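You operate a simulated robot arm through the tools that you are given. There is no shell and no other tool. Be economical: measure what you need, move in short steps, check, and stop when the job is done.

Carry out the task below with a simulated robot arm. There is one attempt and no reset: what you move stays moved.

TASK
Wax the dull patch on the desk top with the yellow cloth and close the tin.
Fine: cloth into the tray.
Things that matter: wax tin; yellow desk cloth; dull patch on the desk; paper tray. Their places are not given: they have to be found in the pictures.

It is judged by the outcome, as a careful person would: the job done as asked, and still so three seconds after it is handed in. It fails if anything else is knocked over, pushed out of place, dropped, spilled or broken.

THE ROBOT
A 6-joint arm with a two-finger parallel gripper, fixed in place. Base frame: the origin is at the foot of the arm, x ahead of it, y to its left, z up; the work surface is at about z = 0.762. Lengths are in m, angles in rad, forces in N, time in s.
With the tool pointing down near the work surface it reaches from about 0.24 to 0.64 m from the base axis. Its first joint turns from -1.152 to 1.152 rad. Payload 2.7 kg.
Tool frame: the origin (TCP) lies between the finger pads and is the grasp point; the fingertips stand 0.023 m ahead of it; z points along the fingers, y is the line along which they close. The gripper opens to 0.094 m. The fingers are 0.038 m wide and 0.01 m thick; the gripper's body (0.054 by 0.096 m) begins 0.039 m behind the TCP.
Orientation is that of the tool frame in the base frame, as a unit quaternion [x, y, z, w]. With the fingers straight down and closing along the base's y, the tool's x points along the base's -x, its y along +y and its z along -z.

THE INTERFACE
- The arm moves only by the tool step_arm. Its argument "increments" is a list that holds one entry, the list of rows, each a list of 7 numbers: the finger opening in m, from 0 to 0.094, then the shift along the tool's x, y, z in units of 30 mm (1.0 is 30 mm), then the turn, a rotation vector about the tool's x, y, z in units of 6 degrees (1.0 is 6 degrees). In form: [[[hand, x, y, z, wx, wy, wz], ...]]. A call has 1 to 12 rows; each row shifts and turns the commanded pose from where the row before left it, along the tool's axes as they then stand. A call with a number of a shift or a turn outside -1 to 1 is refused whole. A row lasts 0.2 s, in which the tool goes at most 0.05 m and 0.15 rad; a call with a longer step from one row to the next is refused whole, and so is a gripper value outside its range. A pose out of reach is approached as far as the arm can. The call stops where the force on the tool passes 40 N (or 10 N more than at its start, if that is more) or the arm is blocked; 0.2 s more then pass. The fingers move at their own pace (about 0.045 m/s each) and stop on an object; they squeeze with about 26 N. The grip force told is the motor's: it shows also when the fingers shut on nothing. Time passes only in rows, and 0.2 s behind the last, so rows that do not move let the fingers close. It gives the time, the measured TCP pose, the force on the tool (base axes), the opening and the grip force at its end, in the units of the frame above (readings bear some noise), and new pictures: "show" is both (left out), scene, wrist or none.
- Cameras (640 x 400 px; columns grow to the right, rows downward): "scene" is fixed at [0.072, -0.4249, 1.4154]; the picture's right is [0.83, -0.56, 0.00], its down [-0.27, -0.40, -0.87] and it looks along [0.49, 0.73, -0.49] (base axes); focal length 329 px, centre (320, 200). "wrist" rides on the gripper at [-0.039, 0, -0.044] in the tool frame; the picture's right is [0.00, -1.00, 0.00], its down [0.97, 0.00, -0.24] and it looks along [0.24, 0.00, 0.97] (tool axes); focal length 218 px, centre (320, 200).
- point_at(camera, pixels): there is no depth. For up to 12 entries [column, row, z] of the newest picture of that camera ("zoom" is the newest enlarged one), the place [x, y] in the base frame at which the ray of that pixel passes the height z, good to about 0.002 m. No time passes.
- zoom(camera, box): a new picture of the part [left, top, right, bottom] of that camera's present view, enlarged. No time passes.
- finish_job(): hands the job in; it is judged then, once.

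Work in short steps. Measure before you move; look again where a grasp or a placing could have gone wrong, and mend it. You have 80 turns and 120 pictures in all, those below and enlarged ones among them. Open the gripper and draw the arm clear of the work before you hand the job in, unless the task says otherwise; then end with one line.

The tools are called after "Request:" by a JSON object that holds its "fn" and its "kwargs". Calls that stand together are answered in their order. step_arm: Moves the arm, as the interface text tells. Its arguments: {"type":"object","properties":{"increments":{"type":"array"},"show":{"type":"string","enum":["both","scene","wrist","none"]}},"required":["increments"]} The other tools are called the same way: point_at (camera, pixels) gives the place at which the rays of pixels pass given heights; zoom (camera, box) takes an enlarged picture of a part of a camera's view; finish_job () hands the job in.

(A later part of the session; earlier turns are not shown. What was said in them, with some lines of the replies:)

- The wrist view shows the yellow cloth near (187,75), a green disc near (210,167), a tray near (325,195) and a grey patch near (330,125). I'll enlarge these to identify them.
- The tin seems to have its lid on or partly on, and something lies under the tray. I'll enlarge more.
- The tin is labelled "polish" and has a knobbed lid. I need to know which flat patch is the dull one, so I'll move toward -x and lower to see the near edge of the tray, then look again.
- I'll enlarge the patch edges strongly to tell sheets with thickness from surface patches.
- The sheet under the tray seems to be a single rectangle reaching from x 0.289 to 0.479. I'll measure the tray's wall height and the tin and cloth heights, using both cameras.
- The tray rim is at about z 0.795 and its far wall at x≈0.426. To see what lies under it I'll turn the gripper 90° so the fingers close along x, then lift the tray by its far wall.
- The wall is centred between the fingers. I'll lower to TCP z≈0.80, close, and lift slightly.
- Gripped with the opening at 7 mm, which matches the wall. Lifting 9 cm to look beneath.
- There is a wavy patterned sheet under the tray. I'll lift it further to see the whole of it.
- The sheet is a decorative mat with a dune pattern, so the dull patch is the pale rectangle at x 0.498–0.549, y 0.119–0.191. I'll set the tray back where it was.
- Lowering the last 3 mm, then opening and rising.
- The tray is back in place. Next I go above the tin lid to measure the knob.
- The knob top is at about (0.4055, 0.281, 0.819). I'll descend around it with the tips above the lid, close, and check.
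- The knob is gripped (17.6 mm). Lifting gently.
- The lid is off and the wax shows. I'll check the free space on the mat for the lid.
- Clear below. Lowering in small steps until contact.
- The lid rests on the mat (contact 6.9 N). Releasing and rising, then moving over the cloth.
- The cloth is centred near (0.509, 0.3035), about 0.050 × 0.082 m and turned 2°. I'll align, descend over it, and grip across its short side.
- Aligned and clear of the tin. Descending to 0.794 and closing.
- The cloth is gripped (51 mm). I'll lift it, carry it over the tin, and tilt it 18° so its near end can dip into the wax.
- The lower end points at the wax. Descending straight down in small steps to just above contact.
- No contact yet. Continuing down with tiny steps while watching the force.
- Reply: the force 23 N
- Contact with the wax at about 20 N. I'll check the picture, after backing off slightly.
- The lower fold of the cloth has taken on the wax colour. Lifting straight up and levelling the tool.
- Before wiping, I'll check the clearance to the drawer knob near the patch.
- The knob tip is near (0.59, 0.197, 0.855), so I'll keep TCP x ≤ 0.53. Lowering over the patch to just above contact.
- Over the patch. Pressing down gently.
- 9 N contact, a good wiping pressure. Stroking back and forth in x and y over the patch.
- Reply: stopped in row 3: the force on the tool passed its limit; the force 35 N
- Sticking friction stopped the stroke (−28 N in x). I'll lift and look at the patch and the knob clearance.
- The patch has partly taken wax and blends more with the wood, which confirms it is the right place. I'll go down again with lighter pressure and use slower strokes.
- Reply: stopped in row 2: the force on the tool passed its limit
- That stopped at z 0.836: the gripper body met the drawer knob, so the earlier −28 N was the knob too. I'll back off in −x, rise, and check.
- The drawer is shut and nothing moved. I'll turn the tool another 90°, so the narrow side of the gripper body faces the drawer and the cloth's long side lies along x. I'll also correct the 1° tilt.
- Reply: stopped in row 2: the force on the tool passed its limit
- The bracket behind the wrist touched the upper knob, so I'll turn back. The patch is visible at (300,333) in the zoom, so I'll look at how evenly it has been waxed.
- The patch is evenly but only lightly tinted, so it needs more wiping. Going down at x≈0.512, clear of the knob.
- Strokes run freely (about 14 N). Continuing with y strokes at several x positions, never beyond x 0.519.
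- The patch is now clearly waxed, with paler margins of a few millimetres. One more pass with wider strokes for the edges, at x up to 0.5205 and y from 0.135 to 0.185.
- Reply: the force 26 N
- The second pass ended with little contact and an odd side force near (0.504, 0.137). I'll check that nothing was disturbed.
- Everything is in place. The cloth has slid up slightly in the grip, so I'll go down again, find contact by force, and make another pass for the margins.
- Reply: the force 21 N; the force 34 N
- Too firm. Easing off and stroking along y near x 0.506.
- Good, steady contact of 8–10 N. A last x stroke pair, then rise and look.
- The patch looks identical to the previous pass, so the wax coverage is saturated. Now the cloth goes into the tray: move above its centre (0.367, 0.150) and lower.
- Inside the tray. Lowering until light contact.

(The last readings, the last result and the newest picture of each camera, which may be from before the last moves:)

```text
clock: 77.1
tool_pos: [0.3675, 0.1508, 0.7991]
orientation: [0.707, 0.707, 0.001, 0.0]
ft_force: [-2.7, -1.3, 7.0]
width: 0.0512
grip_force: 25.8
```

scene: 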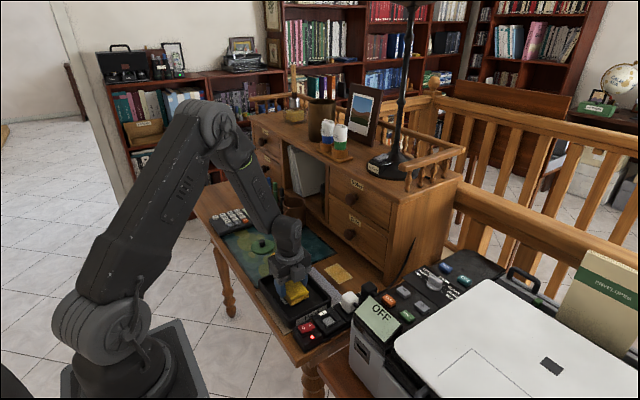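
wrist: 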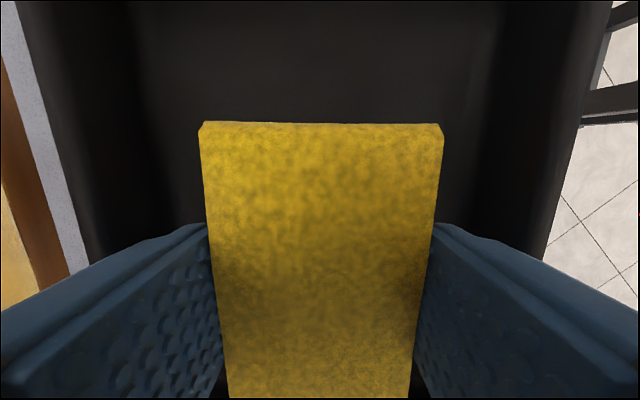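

Contact at 7 N. Opening and rising.

Request:
{"fn": "step_arm", "kwargs": {"increments": [[[0.065, 0, 0, 0, 0, 0, 0], [0.072, 0, 0, 0, 0, 0, 0], [0.072, 0, 0, 0, 0, 0, 0], [0.072, 0, 0, -0.6, 0, 0, 0], [0.072, 0, 0, -0.9, 0, 0, 0], [0.072, 0, 0, -0.9, 0, 0, 0], [0.06, 0, 0, -0.9, 0, 0, 0], [0.05, 0.9, 0.2, 0, 0, 0, 0], [0.04, 0.9, 0.2, 0, 0, 0, 0], [0.04, 0.9, 0.2, 0, 0, 0, 0], [0.04, 0.9, 0.2, 0, 0, 0, 0], [0.04, 0, 0, 0, 0, 0, 0]]], "show": "both"}}

Request:
{"fn": "zoom", "kwargs": {"camera": "scene", "box": [240, 215, 350, 345]}}

```text
clock: 79.7
tool_pos: [0.3923, 0.257, 0.8963]
orientation: [0.707, 0.707, 0.001, 0.0]
ft_force: [0.1, -0.1, -0.5]
width: 0.04
grip_force: 0.1
```

scene: 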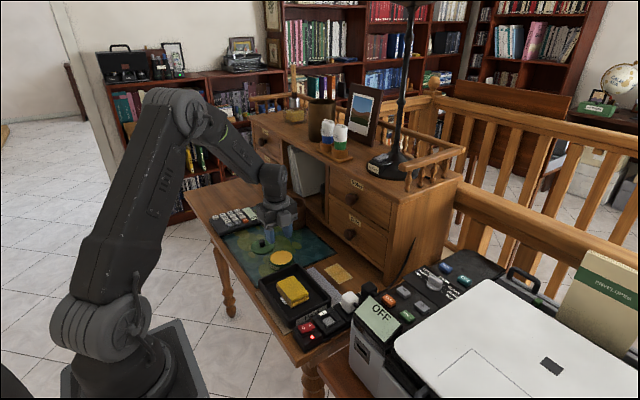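
wrist: 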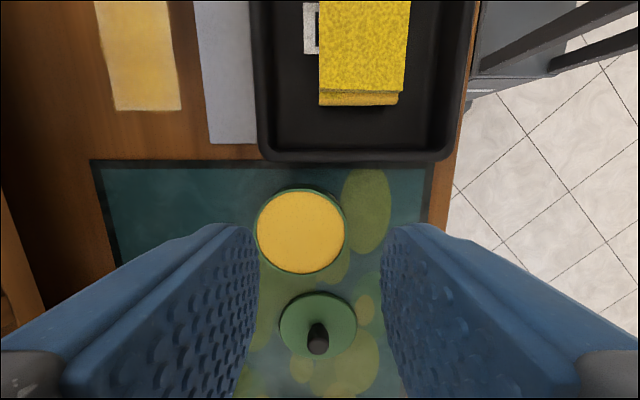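

```text
3.08 times, centred on (295, 280) of scene
```

zoom: 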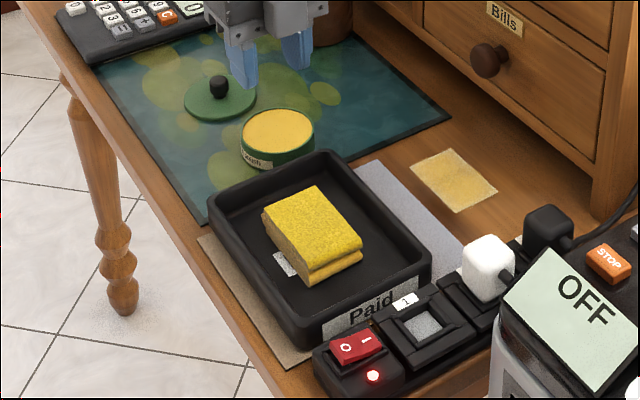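

The cloth lies in the tray. Now I'll measure the tin's rim and the lid knob.

Request:
{"fn": "zoom", "kwargs": {"camera": "wrist", "box": [230, 170, 390, 370]}}

Request:
{"fn": "point_at", "kwargs": {"camera": "wrist", "pixels": [[255, 231, 0.789], [346, 231, 0.789], [300, 189, 0.789], [300, 275, 0.789], [318, 338, 0.794], [318, 345, 0.785], [280, 328, 0.775], [357, 328, 0.775], [318, 292, 0.775]]}}

```text
2.00 times, centred on (310, 270) of wrist
```

zoom: 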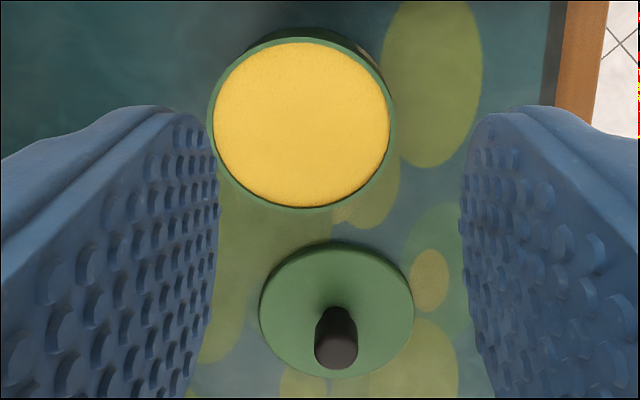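

```text
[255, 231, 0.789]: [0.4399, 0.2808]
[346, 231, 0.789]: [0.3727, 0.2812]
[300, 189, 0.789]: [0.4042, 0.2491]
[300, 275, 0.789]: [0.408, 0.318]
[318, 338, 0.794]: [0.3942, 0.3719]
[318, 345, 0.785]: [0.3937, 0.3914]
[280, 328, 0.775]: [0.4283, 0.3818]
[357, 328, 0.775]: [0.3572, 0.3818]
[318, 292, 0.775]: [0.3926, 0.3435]
```

I'll hover directly over the lid for an accurate look at its position.

Request:
{"fn": "step_arm", "kwargs": {"increments": [[[0.04, 0.9, 0.06, -0.2, 0, 0, 0], [0.04, 0.9, 0, 0, 0, 0, 0], [0.04, 0.9, 0, 0, 0, 0, 0], [0.04, 0.9, 0, 0, 0, 0, 0], [0.04, 0.5, 0, 0, 0, 0, 0], [0.04, 0, 0, 0, 0, 0, 0]]], "show": "wrist"}}

Request:
{"fn": "zoom", "kwargs": {"camera": "wrist", "box": [220, 20, 420, 270]}}

```text
clock: 81.1
tool_pos: [0.3938, 0.3799, 0.9041]
orientation: [0.707, 0.708, 0.0, -0.001]
ft_force: [-0.6, 0.5, 0.9]
width: 0.0401
grip_force: 0.0
```

wrist: 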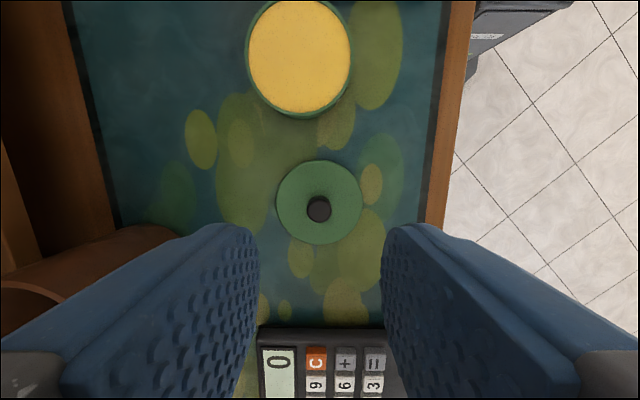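

```text
1.60 times, centred on (320, 145) of wrist
```

zoom: 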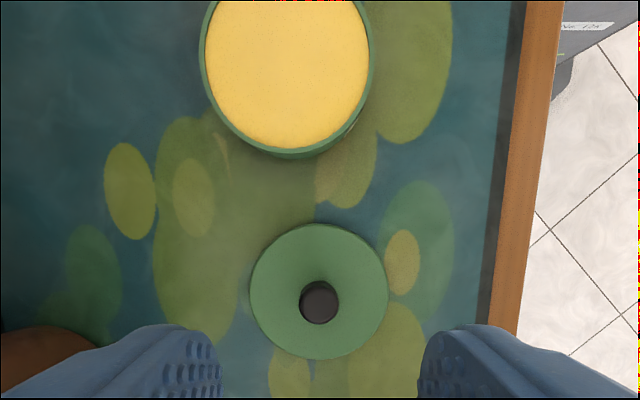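

Request:
{"fn": "point_at", "kwargs": {"camera": "wrist", "pixels": [[319.5, 209.5, 0.794], [276, 202, 0.776], [363, 202, 0.776], [319.5, 160, 0.776], [319.5, 244, 0.776], [245, 60, 0.789], [352, 60, 0.789], [298, 117, 0.789]]}}

```text
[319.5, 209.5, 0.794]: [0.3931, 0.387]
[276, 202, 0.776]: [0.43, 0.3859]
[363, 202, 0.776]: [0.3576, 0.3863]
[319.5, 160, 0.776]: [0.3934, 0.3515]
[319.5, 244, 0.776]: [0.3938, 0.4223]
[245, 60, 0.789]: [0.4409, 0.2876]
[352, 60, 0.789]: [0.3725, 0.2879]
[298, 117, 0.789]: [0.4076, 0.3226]
```

The lid is centred at (0.3937, 0.387). To get the tin centre without depending on height, I'll place the camera vertically above the tin.

Request:
{"fn": "step_arm", "kwargs": {"increments": [[[0.04, -0.95, 0.42, 0, 0, 0, 0], [0.04, -0.98, 0, 0, 0, 0, 0], [0.04, 0, 0, 0, 0, 0, 0]]], "show": "wrist"}}

Request:
{"fn": "zoom", "kwargs": {"camera": "wrist", "box": [240, 80, 400, 200]}}

```text
clock: 81.9
tool_pos: [0.4055, 0.3233, 0.9024]
orientation: [0.707, 0.707, 0.001, 0.0]
ft_force: [0.4, 0.2, -0.1]
width: 0.04
grip_force: 0.1
```

wrist: 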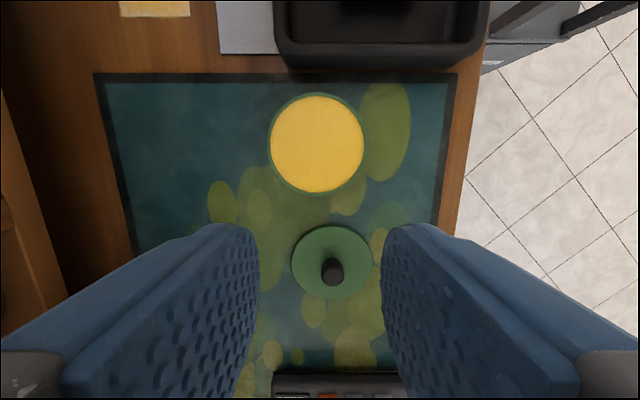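

```text
3.33 times, centred on (320, 140) of wrist
```

zoom: 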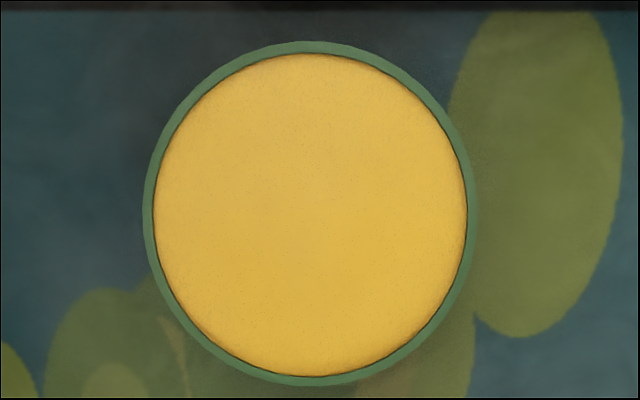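

Request:
{"fn": "point_at", "kwargs": {"camera": "zoom", "pixels": [[310, 41, 0.789], [310, 386, 0.789], [143, 213, 0.789], [477, 213, 0.789], [310, 41, 0.796], [310, 386, 0.796], [143, 213, 0.796], [477, 213, 0.796]]}}

Request:
{"fn": "point_at", "kwargs": {"camera": "wrist", "pixels": [[332, 270, 0.794]]}}

```text
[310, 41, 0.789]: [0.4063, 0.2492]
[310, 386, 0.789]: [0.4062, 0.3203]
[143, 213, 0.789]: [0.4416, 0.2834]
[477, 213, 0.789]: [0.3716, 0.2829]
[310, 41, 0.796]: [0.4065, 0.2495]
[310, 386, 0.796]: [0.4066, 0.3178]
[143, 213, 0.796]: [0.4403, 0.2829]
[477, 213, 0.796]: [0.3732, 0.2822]
```

```text
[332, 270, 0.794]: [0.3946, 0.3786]
```

The tin centre is (0.4065, 0.284). I'll go over the lid knob at (0.3937, 0.387), lower to z≈0.807, and grip.

Request:
{"fn": "step_arm", "kwargs": {"increments": [[[0.04, 0.7, -0.39, 0, 0, 0, 0], [0.04, 0.7, 0, 0, 0, 0, 0], [0.04, 0.72, 0, 0, 0, 0, 0], [0.04, 0, 0, 0.9, 0, 0, 0], [0.04, 0, 0, 0.9, 0, 0, 0], [0.04, 0, 0, 0.7, 0, 0, 0], [0.04, 0, 0, 0, 0, 0, 0]]], "show": "both"}}

```text
clock: 83.5
tool_pos: [0.3944, 0.3866, 0.8285]
orientation: [0.707, 0.707, 0.0, 0.0]
ft_force: [0.4, 0.7, -0.2]
width: 0.0402
grip_force: 0.1
```

scene: 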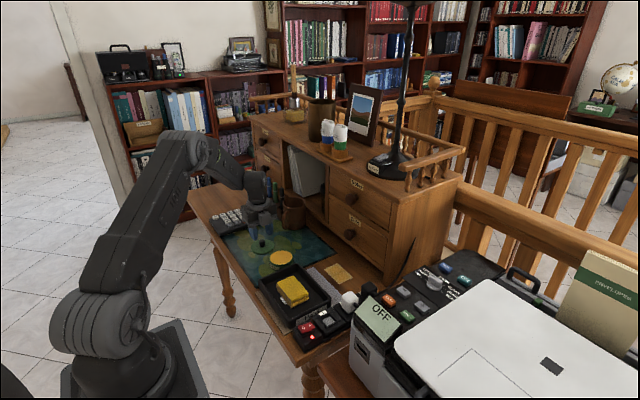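
wrist: 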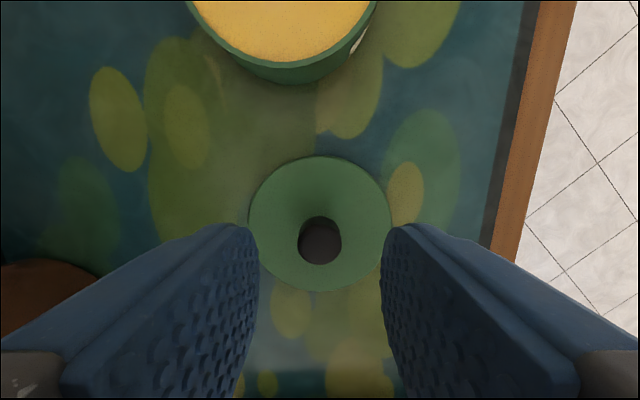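

Request:
{"fn": "step_arm", "kwargs": {"increments": [[[0.04, 0, 0, 0.4, 0, 0, 0], [0.04, 0, 0, 0.3, 0, 0, 0], [0.04, 0, 0, 0, 0, 0, 0], [0, 0, 0, 0, 0, 0, 0], [0, 0, 0, 0, 0, 0, 0], [0, 0, 0, 0, 0, 0, 0], [0, 0, 0, 0, 0, 0, 0]]], "show": "wrist"}}

```text
clock: 85.1
tool_pos: [0.3938, 0.3857, 0.8071]
orientation: [0.707, 0.707, 0.0, -0.001]
ft_force: [0.5, -0.6, -0.2]
width: 0.0178
grip_force: 26.4
```

wrist: 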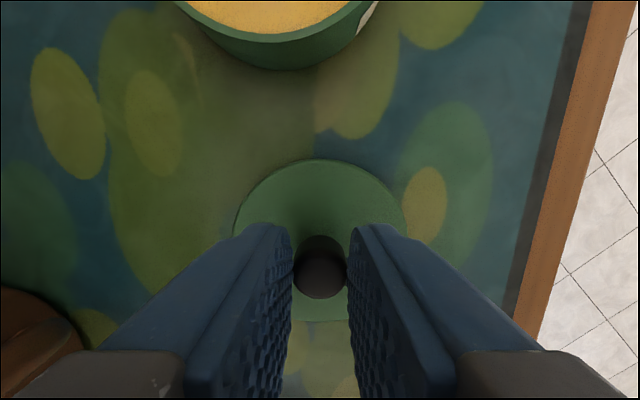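

The knob is gripped. Lifting, carrying over the tin, and stopping slightly above it.

Request:
{"fn": "step_arm", "kwargs": {"increments": [[[0, 0, 0, -0.6, 0, 0, 0], [0, 0, 0, -0.8, 0, 0, 0], [0, 0, 0, -0.8, 0, 0, 0], [0, -0.9, 0.42, 0, 0, 0, 0], [0, -0.9, 0, 0, 0, 0, 0], [0, -0.9, 0, 0, 0, 0, 0], [0, -0.73, 0, 0, 0, 0, 0], [0, 0, 0, 0.6, 0, 0, 0], [0, 0, 0, 0.4, 0, 0, 0], [0, 0, 0, 0, 0, 0, 0]]], "show": "both"}}

Request:
{"fn": "zoom", "kwargs": {"camera": "scene", "box": [250, 215, 330, 275]}}

```text
clock: 87.3
tool_pos: [0.4071, 0.2846, 0.842]
orientation: [0.708, 0.707, 0.002, 0.0]
ft_force: [-0.7, 0.0, -0.7]
width: 0.0177
grip_force: 26.0
```

scene: 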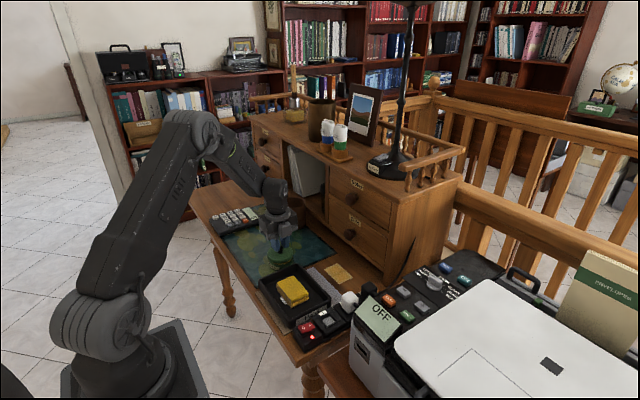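
wrist: 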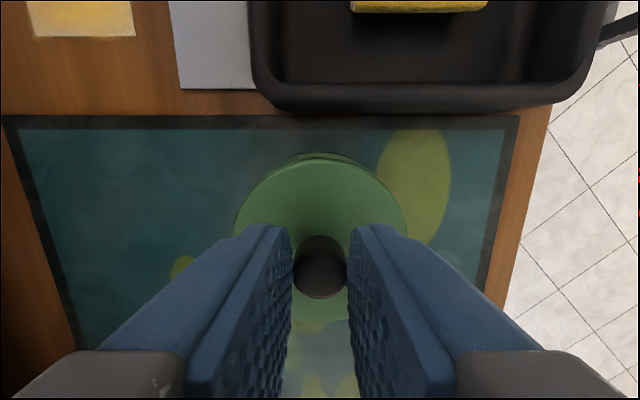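

```text
6.67 times, centred on (290, 245) of scene
```

zoom: 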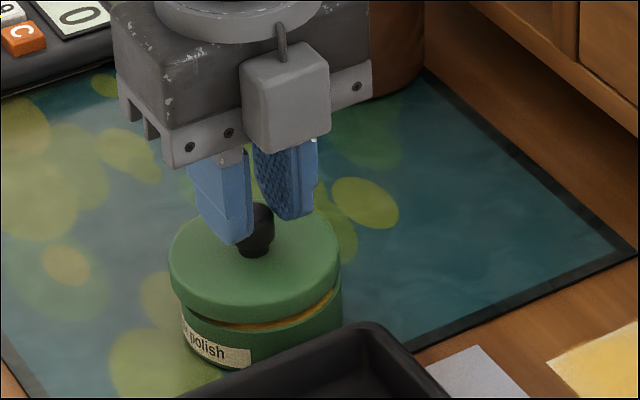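

In the wrist view the tin's rim peeks out about 3 mm past the lid at the −y side (row 152 vs 160). Shifting the lid 3 mm in −y and rechecking.

Request:
{"fn": "step_arm", "kwargs": {"increments": [[[0, -0.1, 0.03, 0, 0, 0, 0], [0, 0, 0, 0.06, 0, 0, 0], [0, 0, 0, 0, 0, 0, 0], [0, 0, 0, 0, 0, 0, 0]]], "show": "wrist"}}

Request:
{"fn": "zoom", "kwargs": {"camera": "wrist", "box": [220, 130, 420, 240]}}

Request:
{"fn": "zoom", "kwargs": {"camera": "scene", "box": [260, 230, 310, 275]}}

```text
clock: 88.3
tool_pos: [0.4096, 0.2813, 0.8416]
orientation: [0.707, 0.707, 0.001, 0.0]
ft_force: [-0.3, -0.5, -1.1]
width: 0.0175
grip_force: 25.7
```

wrist: 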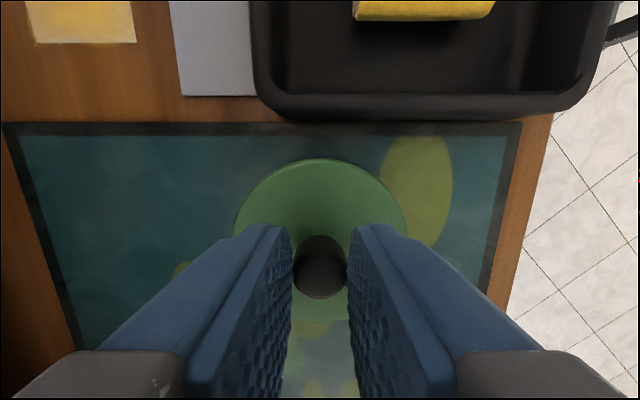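

```text
3.20 times, centred on (320, 185) of wrist
```

zoom: 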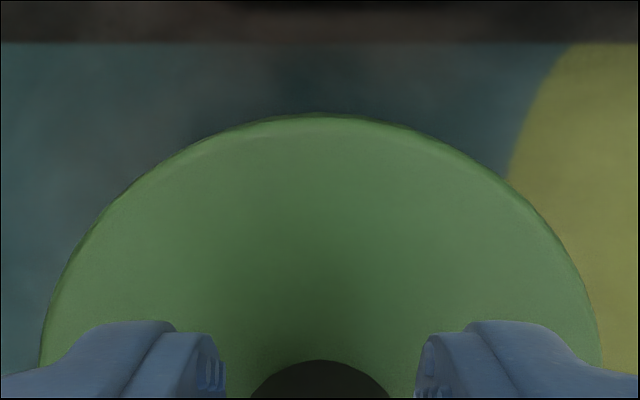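

```text
8.89 times, centred on (285, 252) of scene
```

zoom: 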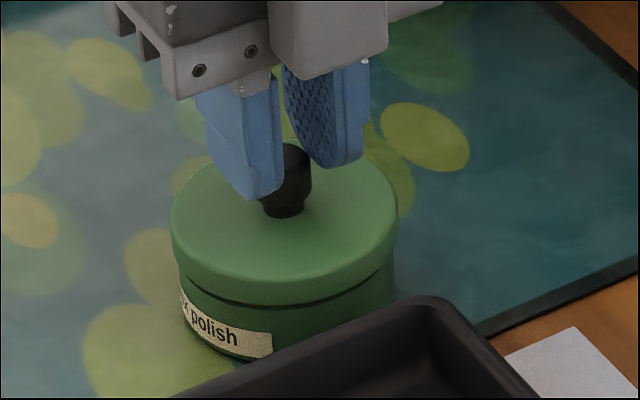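

Now the lid is concentric with the tin. Lowering gently.

Request:
{"fn": "step_arm", "kwargs": {"increments": [[[0, 0, 0, 0.1, 0, 0, 0], [0, 0, 0, 0.1, 0, 0, 0], [0, 0, 0, 0.06, 0, 0, 0], [0, 0, 0, 0, 0, 0, 0]]], "show": "wrist"}}

Request:
{"fn": "zoom", "kwargs": {"camera": "scene", "box": [260, 230, 310, 275]}}

```text
clock: 89.3
tool_pos: [0.4084, 0.283, 0.8336]
orientation: [0.707, 0.707, 0.001, 0.0]
ft_force: [0.0, -0.1, -0.6]
width: 0.0178
grip_force: 26.1
```

wrist: 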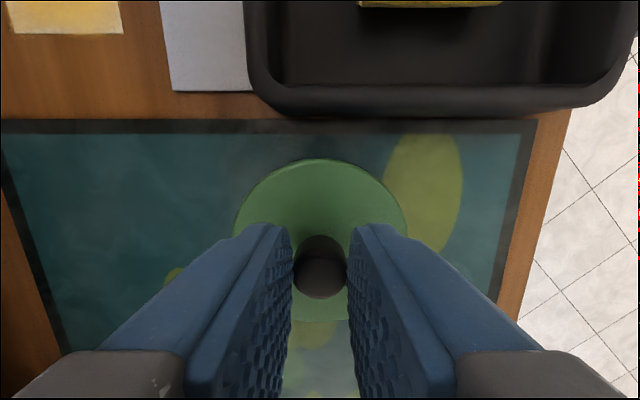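

```text
8.89 times, centred on (285, 252) of scene
```

zoom: 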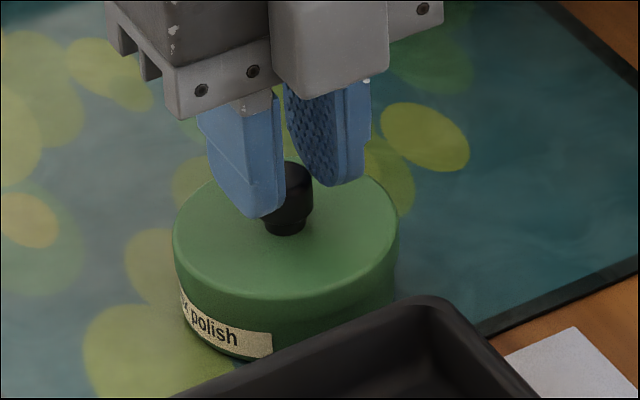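

Almost seated with no force yet. A few more millimetres until contact.

Request:
{"fn": "step_arm", "kwargs": {"increments": [[[0, 0, 0, 0.05, 0, 0, 0], [0, 0, 0, 0.04, 0, 0, 0], [0, 0, 0, 0, 0, 0, 0]]], "show": "none"}}

Request:
{"fn": "zoom", "kwargs": {"camera": "scene", "box": [260, 230, 310, 275]}}

```text
clock: 90.1
tool_pos: [0.4085, 0.2819, 0.831]
orientation: [0.707, 0.707, 0.002, -0.001]
ft_force: [-11.5, -7.8, 28.5]
width: 0.0175
grip_force: 26.3
```

```text
8.89 times, centred on (285, 252) of scene
```

zoom: 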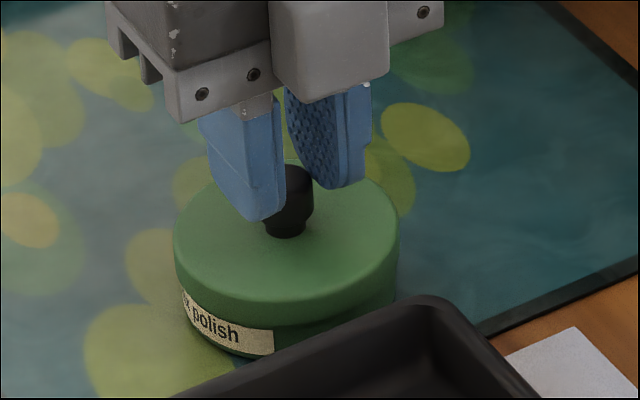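

Seated at z 0.831, the same as at the start. Easing the force, opening, and rising straight up.

Request:
{"fn": "step_arm", "kwargs": {"increments": [[[0, 0, 0, -0.04, 0, 0, 0], [0.03, 0, 0, 0, 0, 0, 0], [0.04, 0, 0, 0, 0, 0, 0], [0.04, 0, 0, -0.5, 0, 0, 0], [0.04, 0, 0, -0.9, 0, 0, 0], [0.04, 0, 0, -0.9, 0, 0, 0], [0.04, 0, 0, -0.9, 0, 0, 0], [0.04, 0, 0, -0.9, 0, 0, 0], [0.04, 0, 0, 0, 0, 0, 0]]], "show": "both"}}

Request:
{"fn": "zoom", "kwargs": {"camera": "scene", "box": [260, 230, 310, 275]}}

Request:
{"fn": "zoom", "kwargs": {"camera": "scene", "box": [200, 200, 380, 345]}}

```text
clock: 92.1
tool_pos: [0.4087, 0.2799, 0.9557]
orientation: [0.707, 0.707, 0.001, 0.0]
ft_force: [-0.4, 0.6, -0.5]
width: 0.0398
grip_force: 0.0
```

scene: 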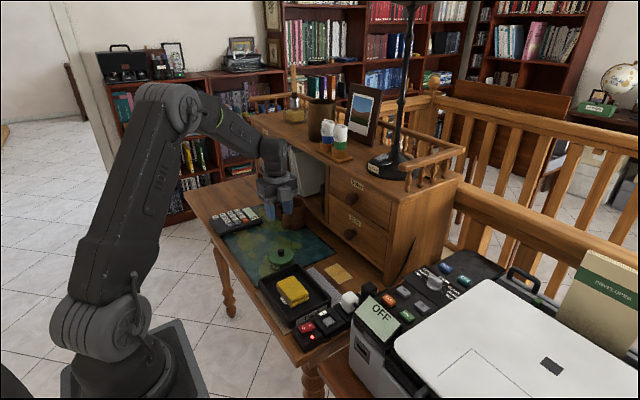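
wrist: 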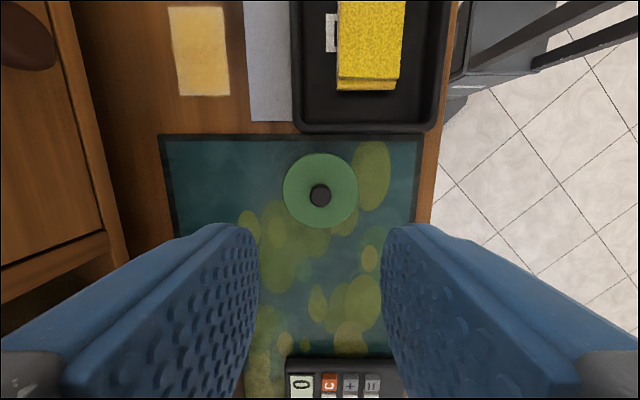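

```text
8.89 times, centred on (285, 252) of scene
```

zoom: 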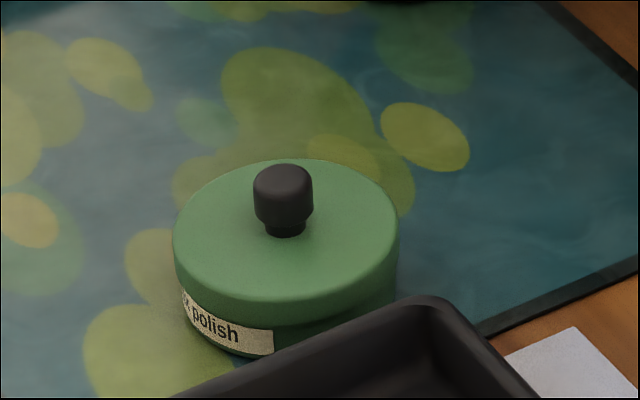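

```text
2.76 times, centred on (290, 272) of scene
```

zoom: 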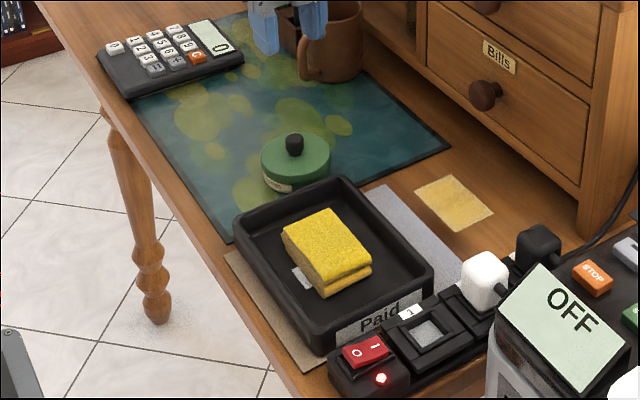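

The tin is closed with the lid flush, and the cloth is in the tray. A last close look at the patch.

Request:
{"fn": "zoom", "kwargs": {"camera": "wrist", "box": [150, 0, 260, 105]}}

```text
3.81 times, centred on (205, 52) of wrist
```

zoom: 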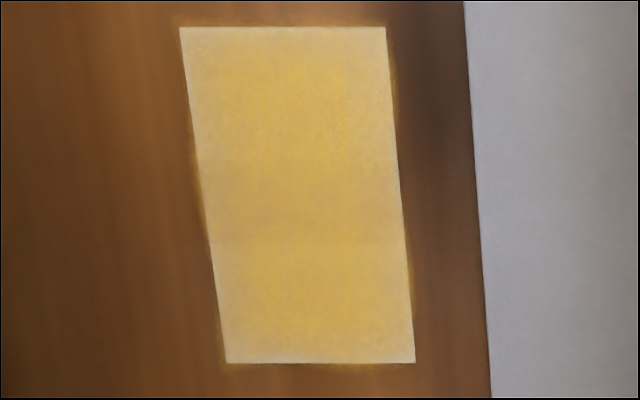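

The wax covers the whole patch evenly and just past its edges. Drawing the arm clear and handing in.

Request:
{"fn": "step_arm", "kwargs": {"increments": [[[0.06, 0, 0, -0.9, 0, 0, 0], [0.08, -0.8, 0, -0.9, 0, 0, 0], [0.094, -0.8, 0, 0, 0, 0, 0], [0.094, 0, 0, 0, 0, 0, 0]]], "show": "none"}}

Request:
{"fn": "finish_job", "kwargs": {}}

```text
clock: 93.1
tool_pos: [0.4076, 0.2338, 1.0092]
orientation: [0.707, 0.707, 0.002, 0.0]
ft_force: [0.3, -0.7, 0.2]
width: 0.0941
grip_force: 0.0
```

```text
The job is handed in.
```

The dull patch is waxed, the polish tin is closed with its lid flush, the yellow cloth is in the tray, and the arm is clear; the gripper bumped the drawer knobs along the way, but nothing looked out of place afterwards.
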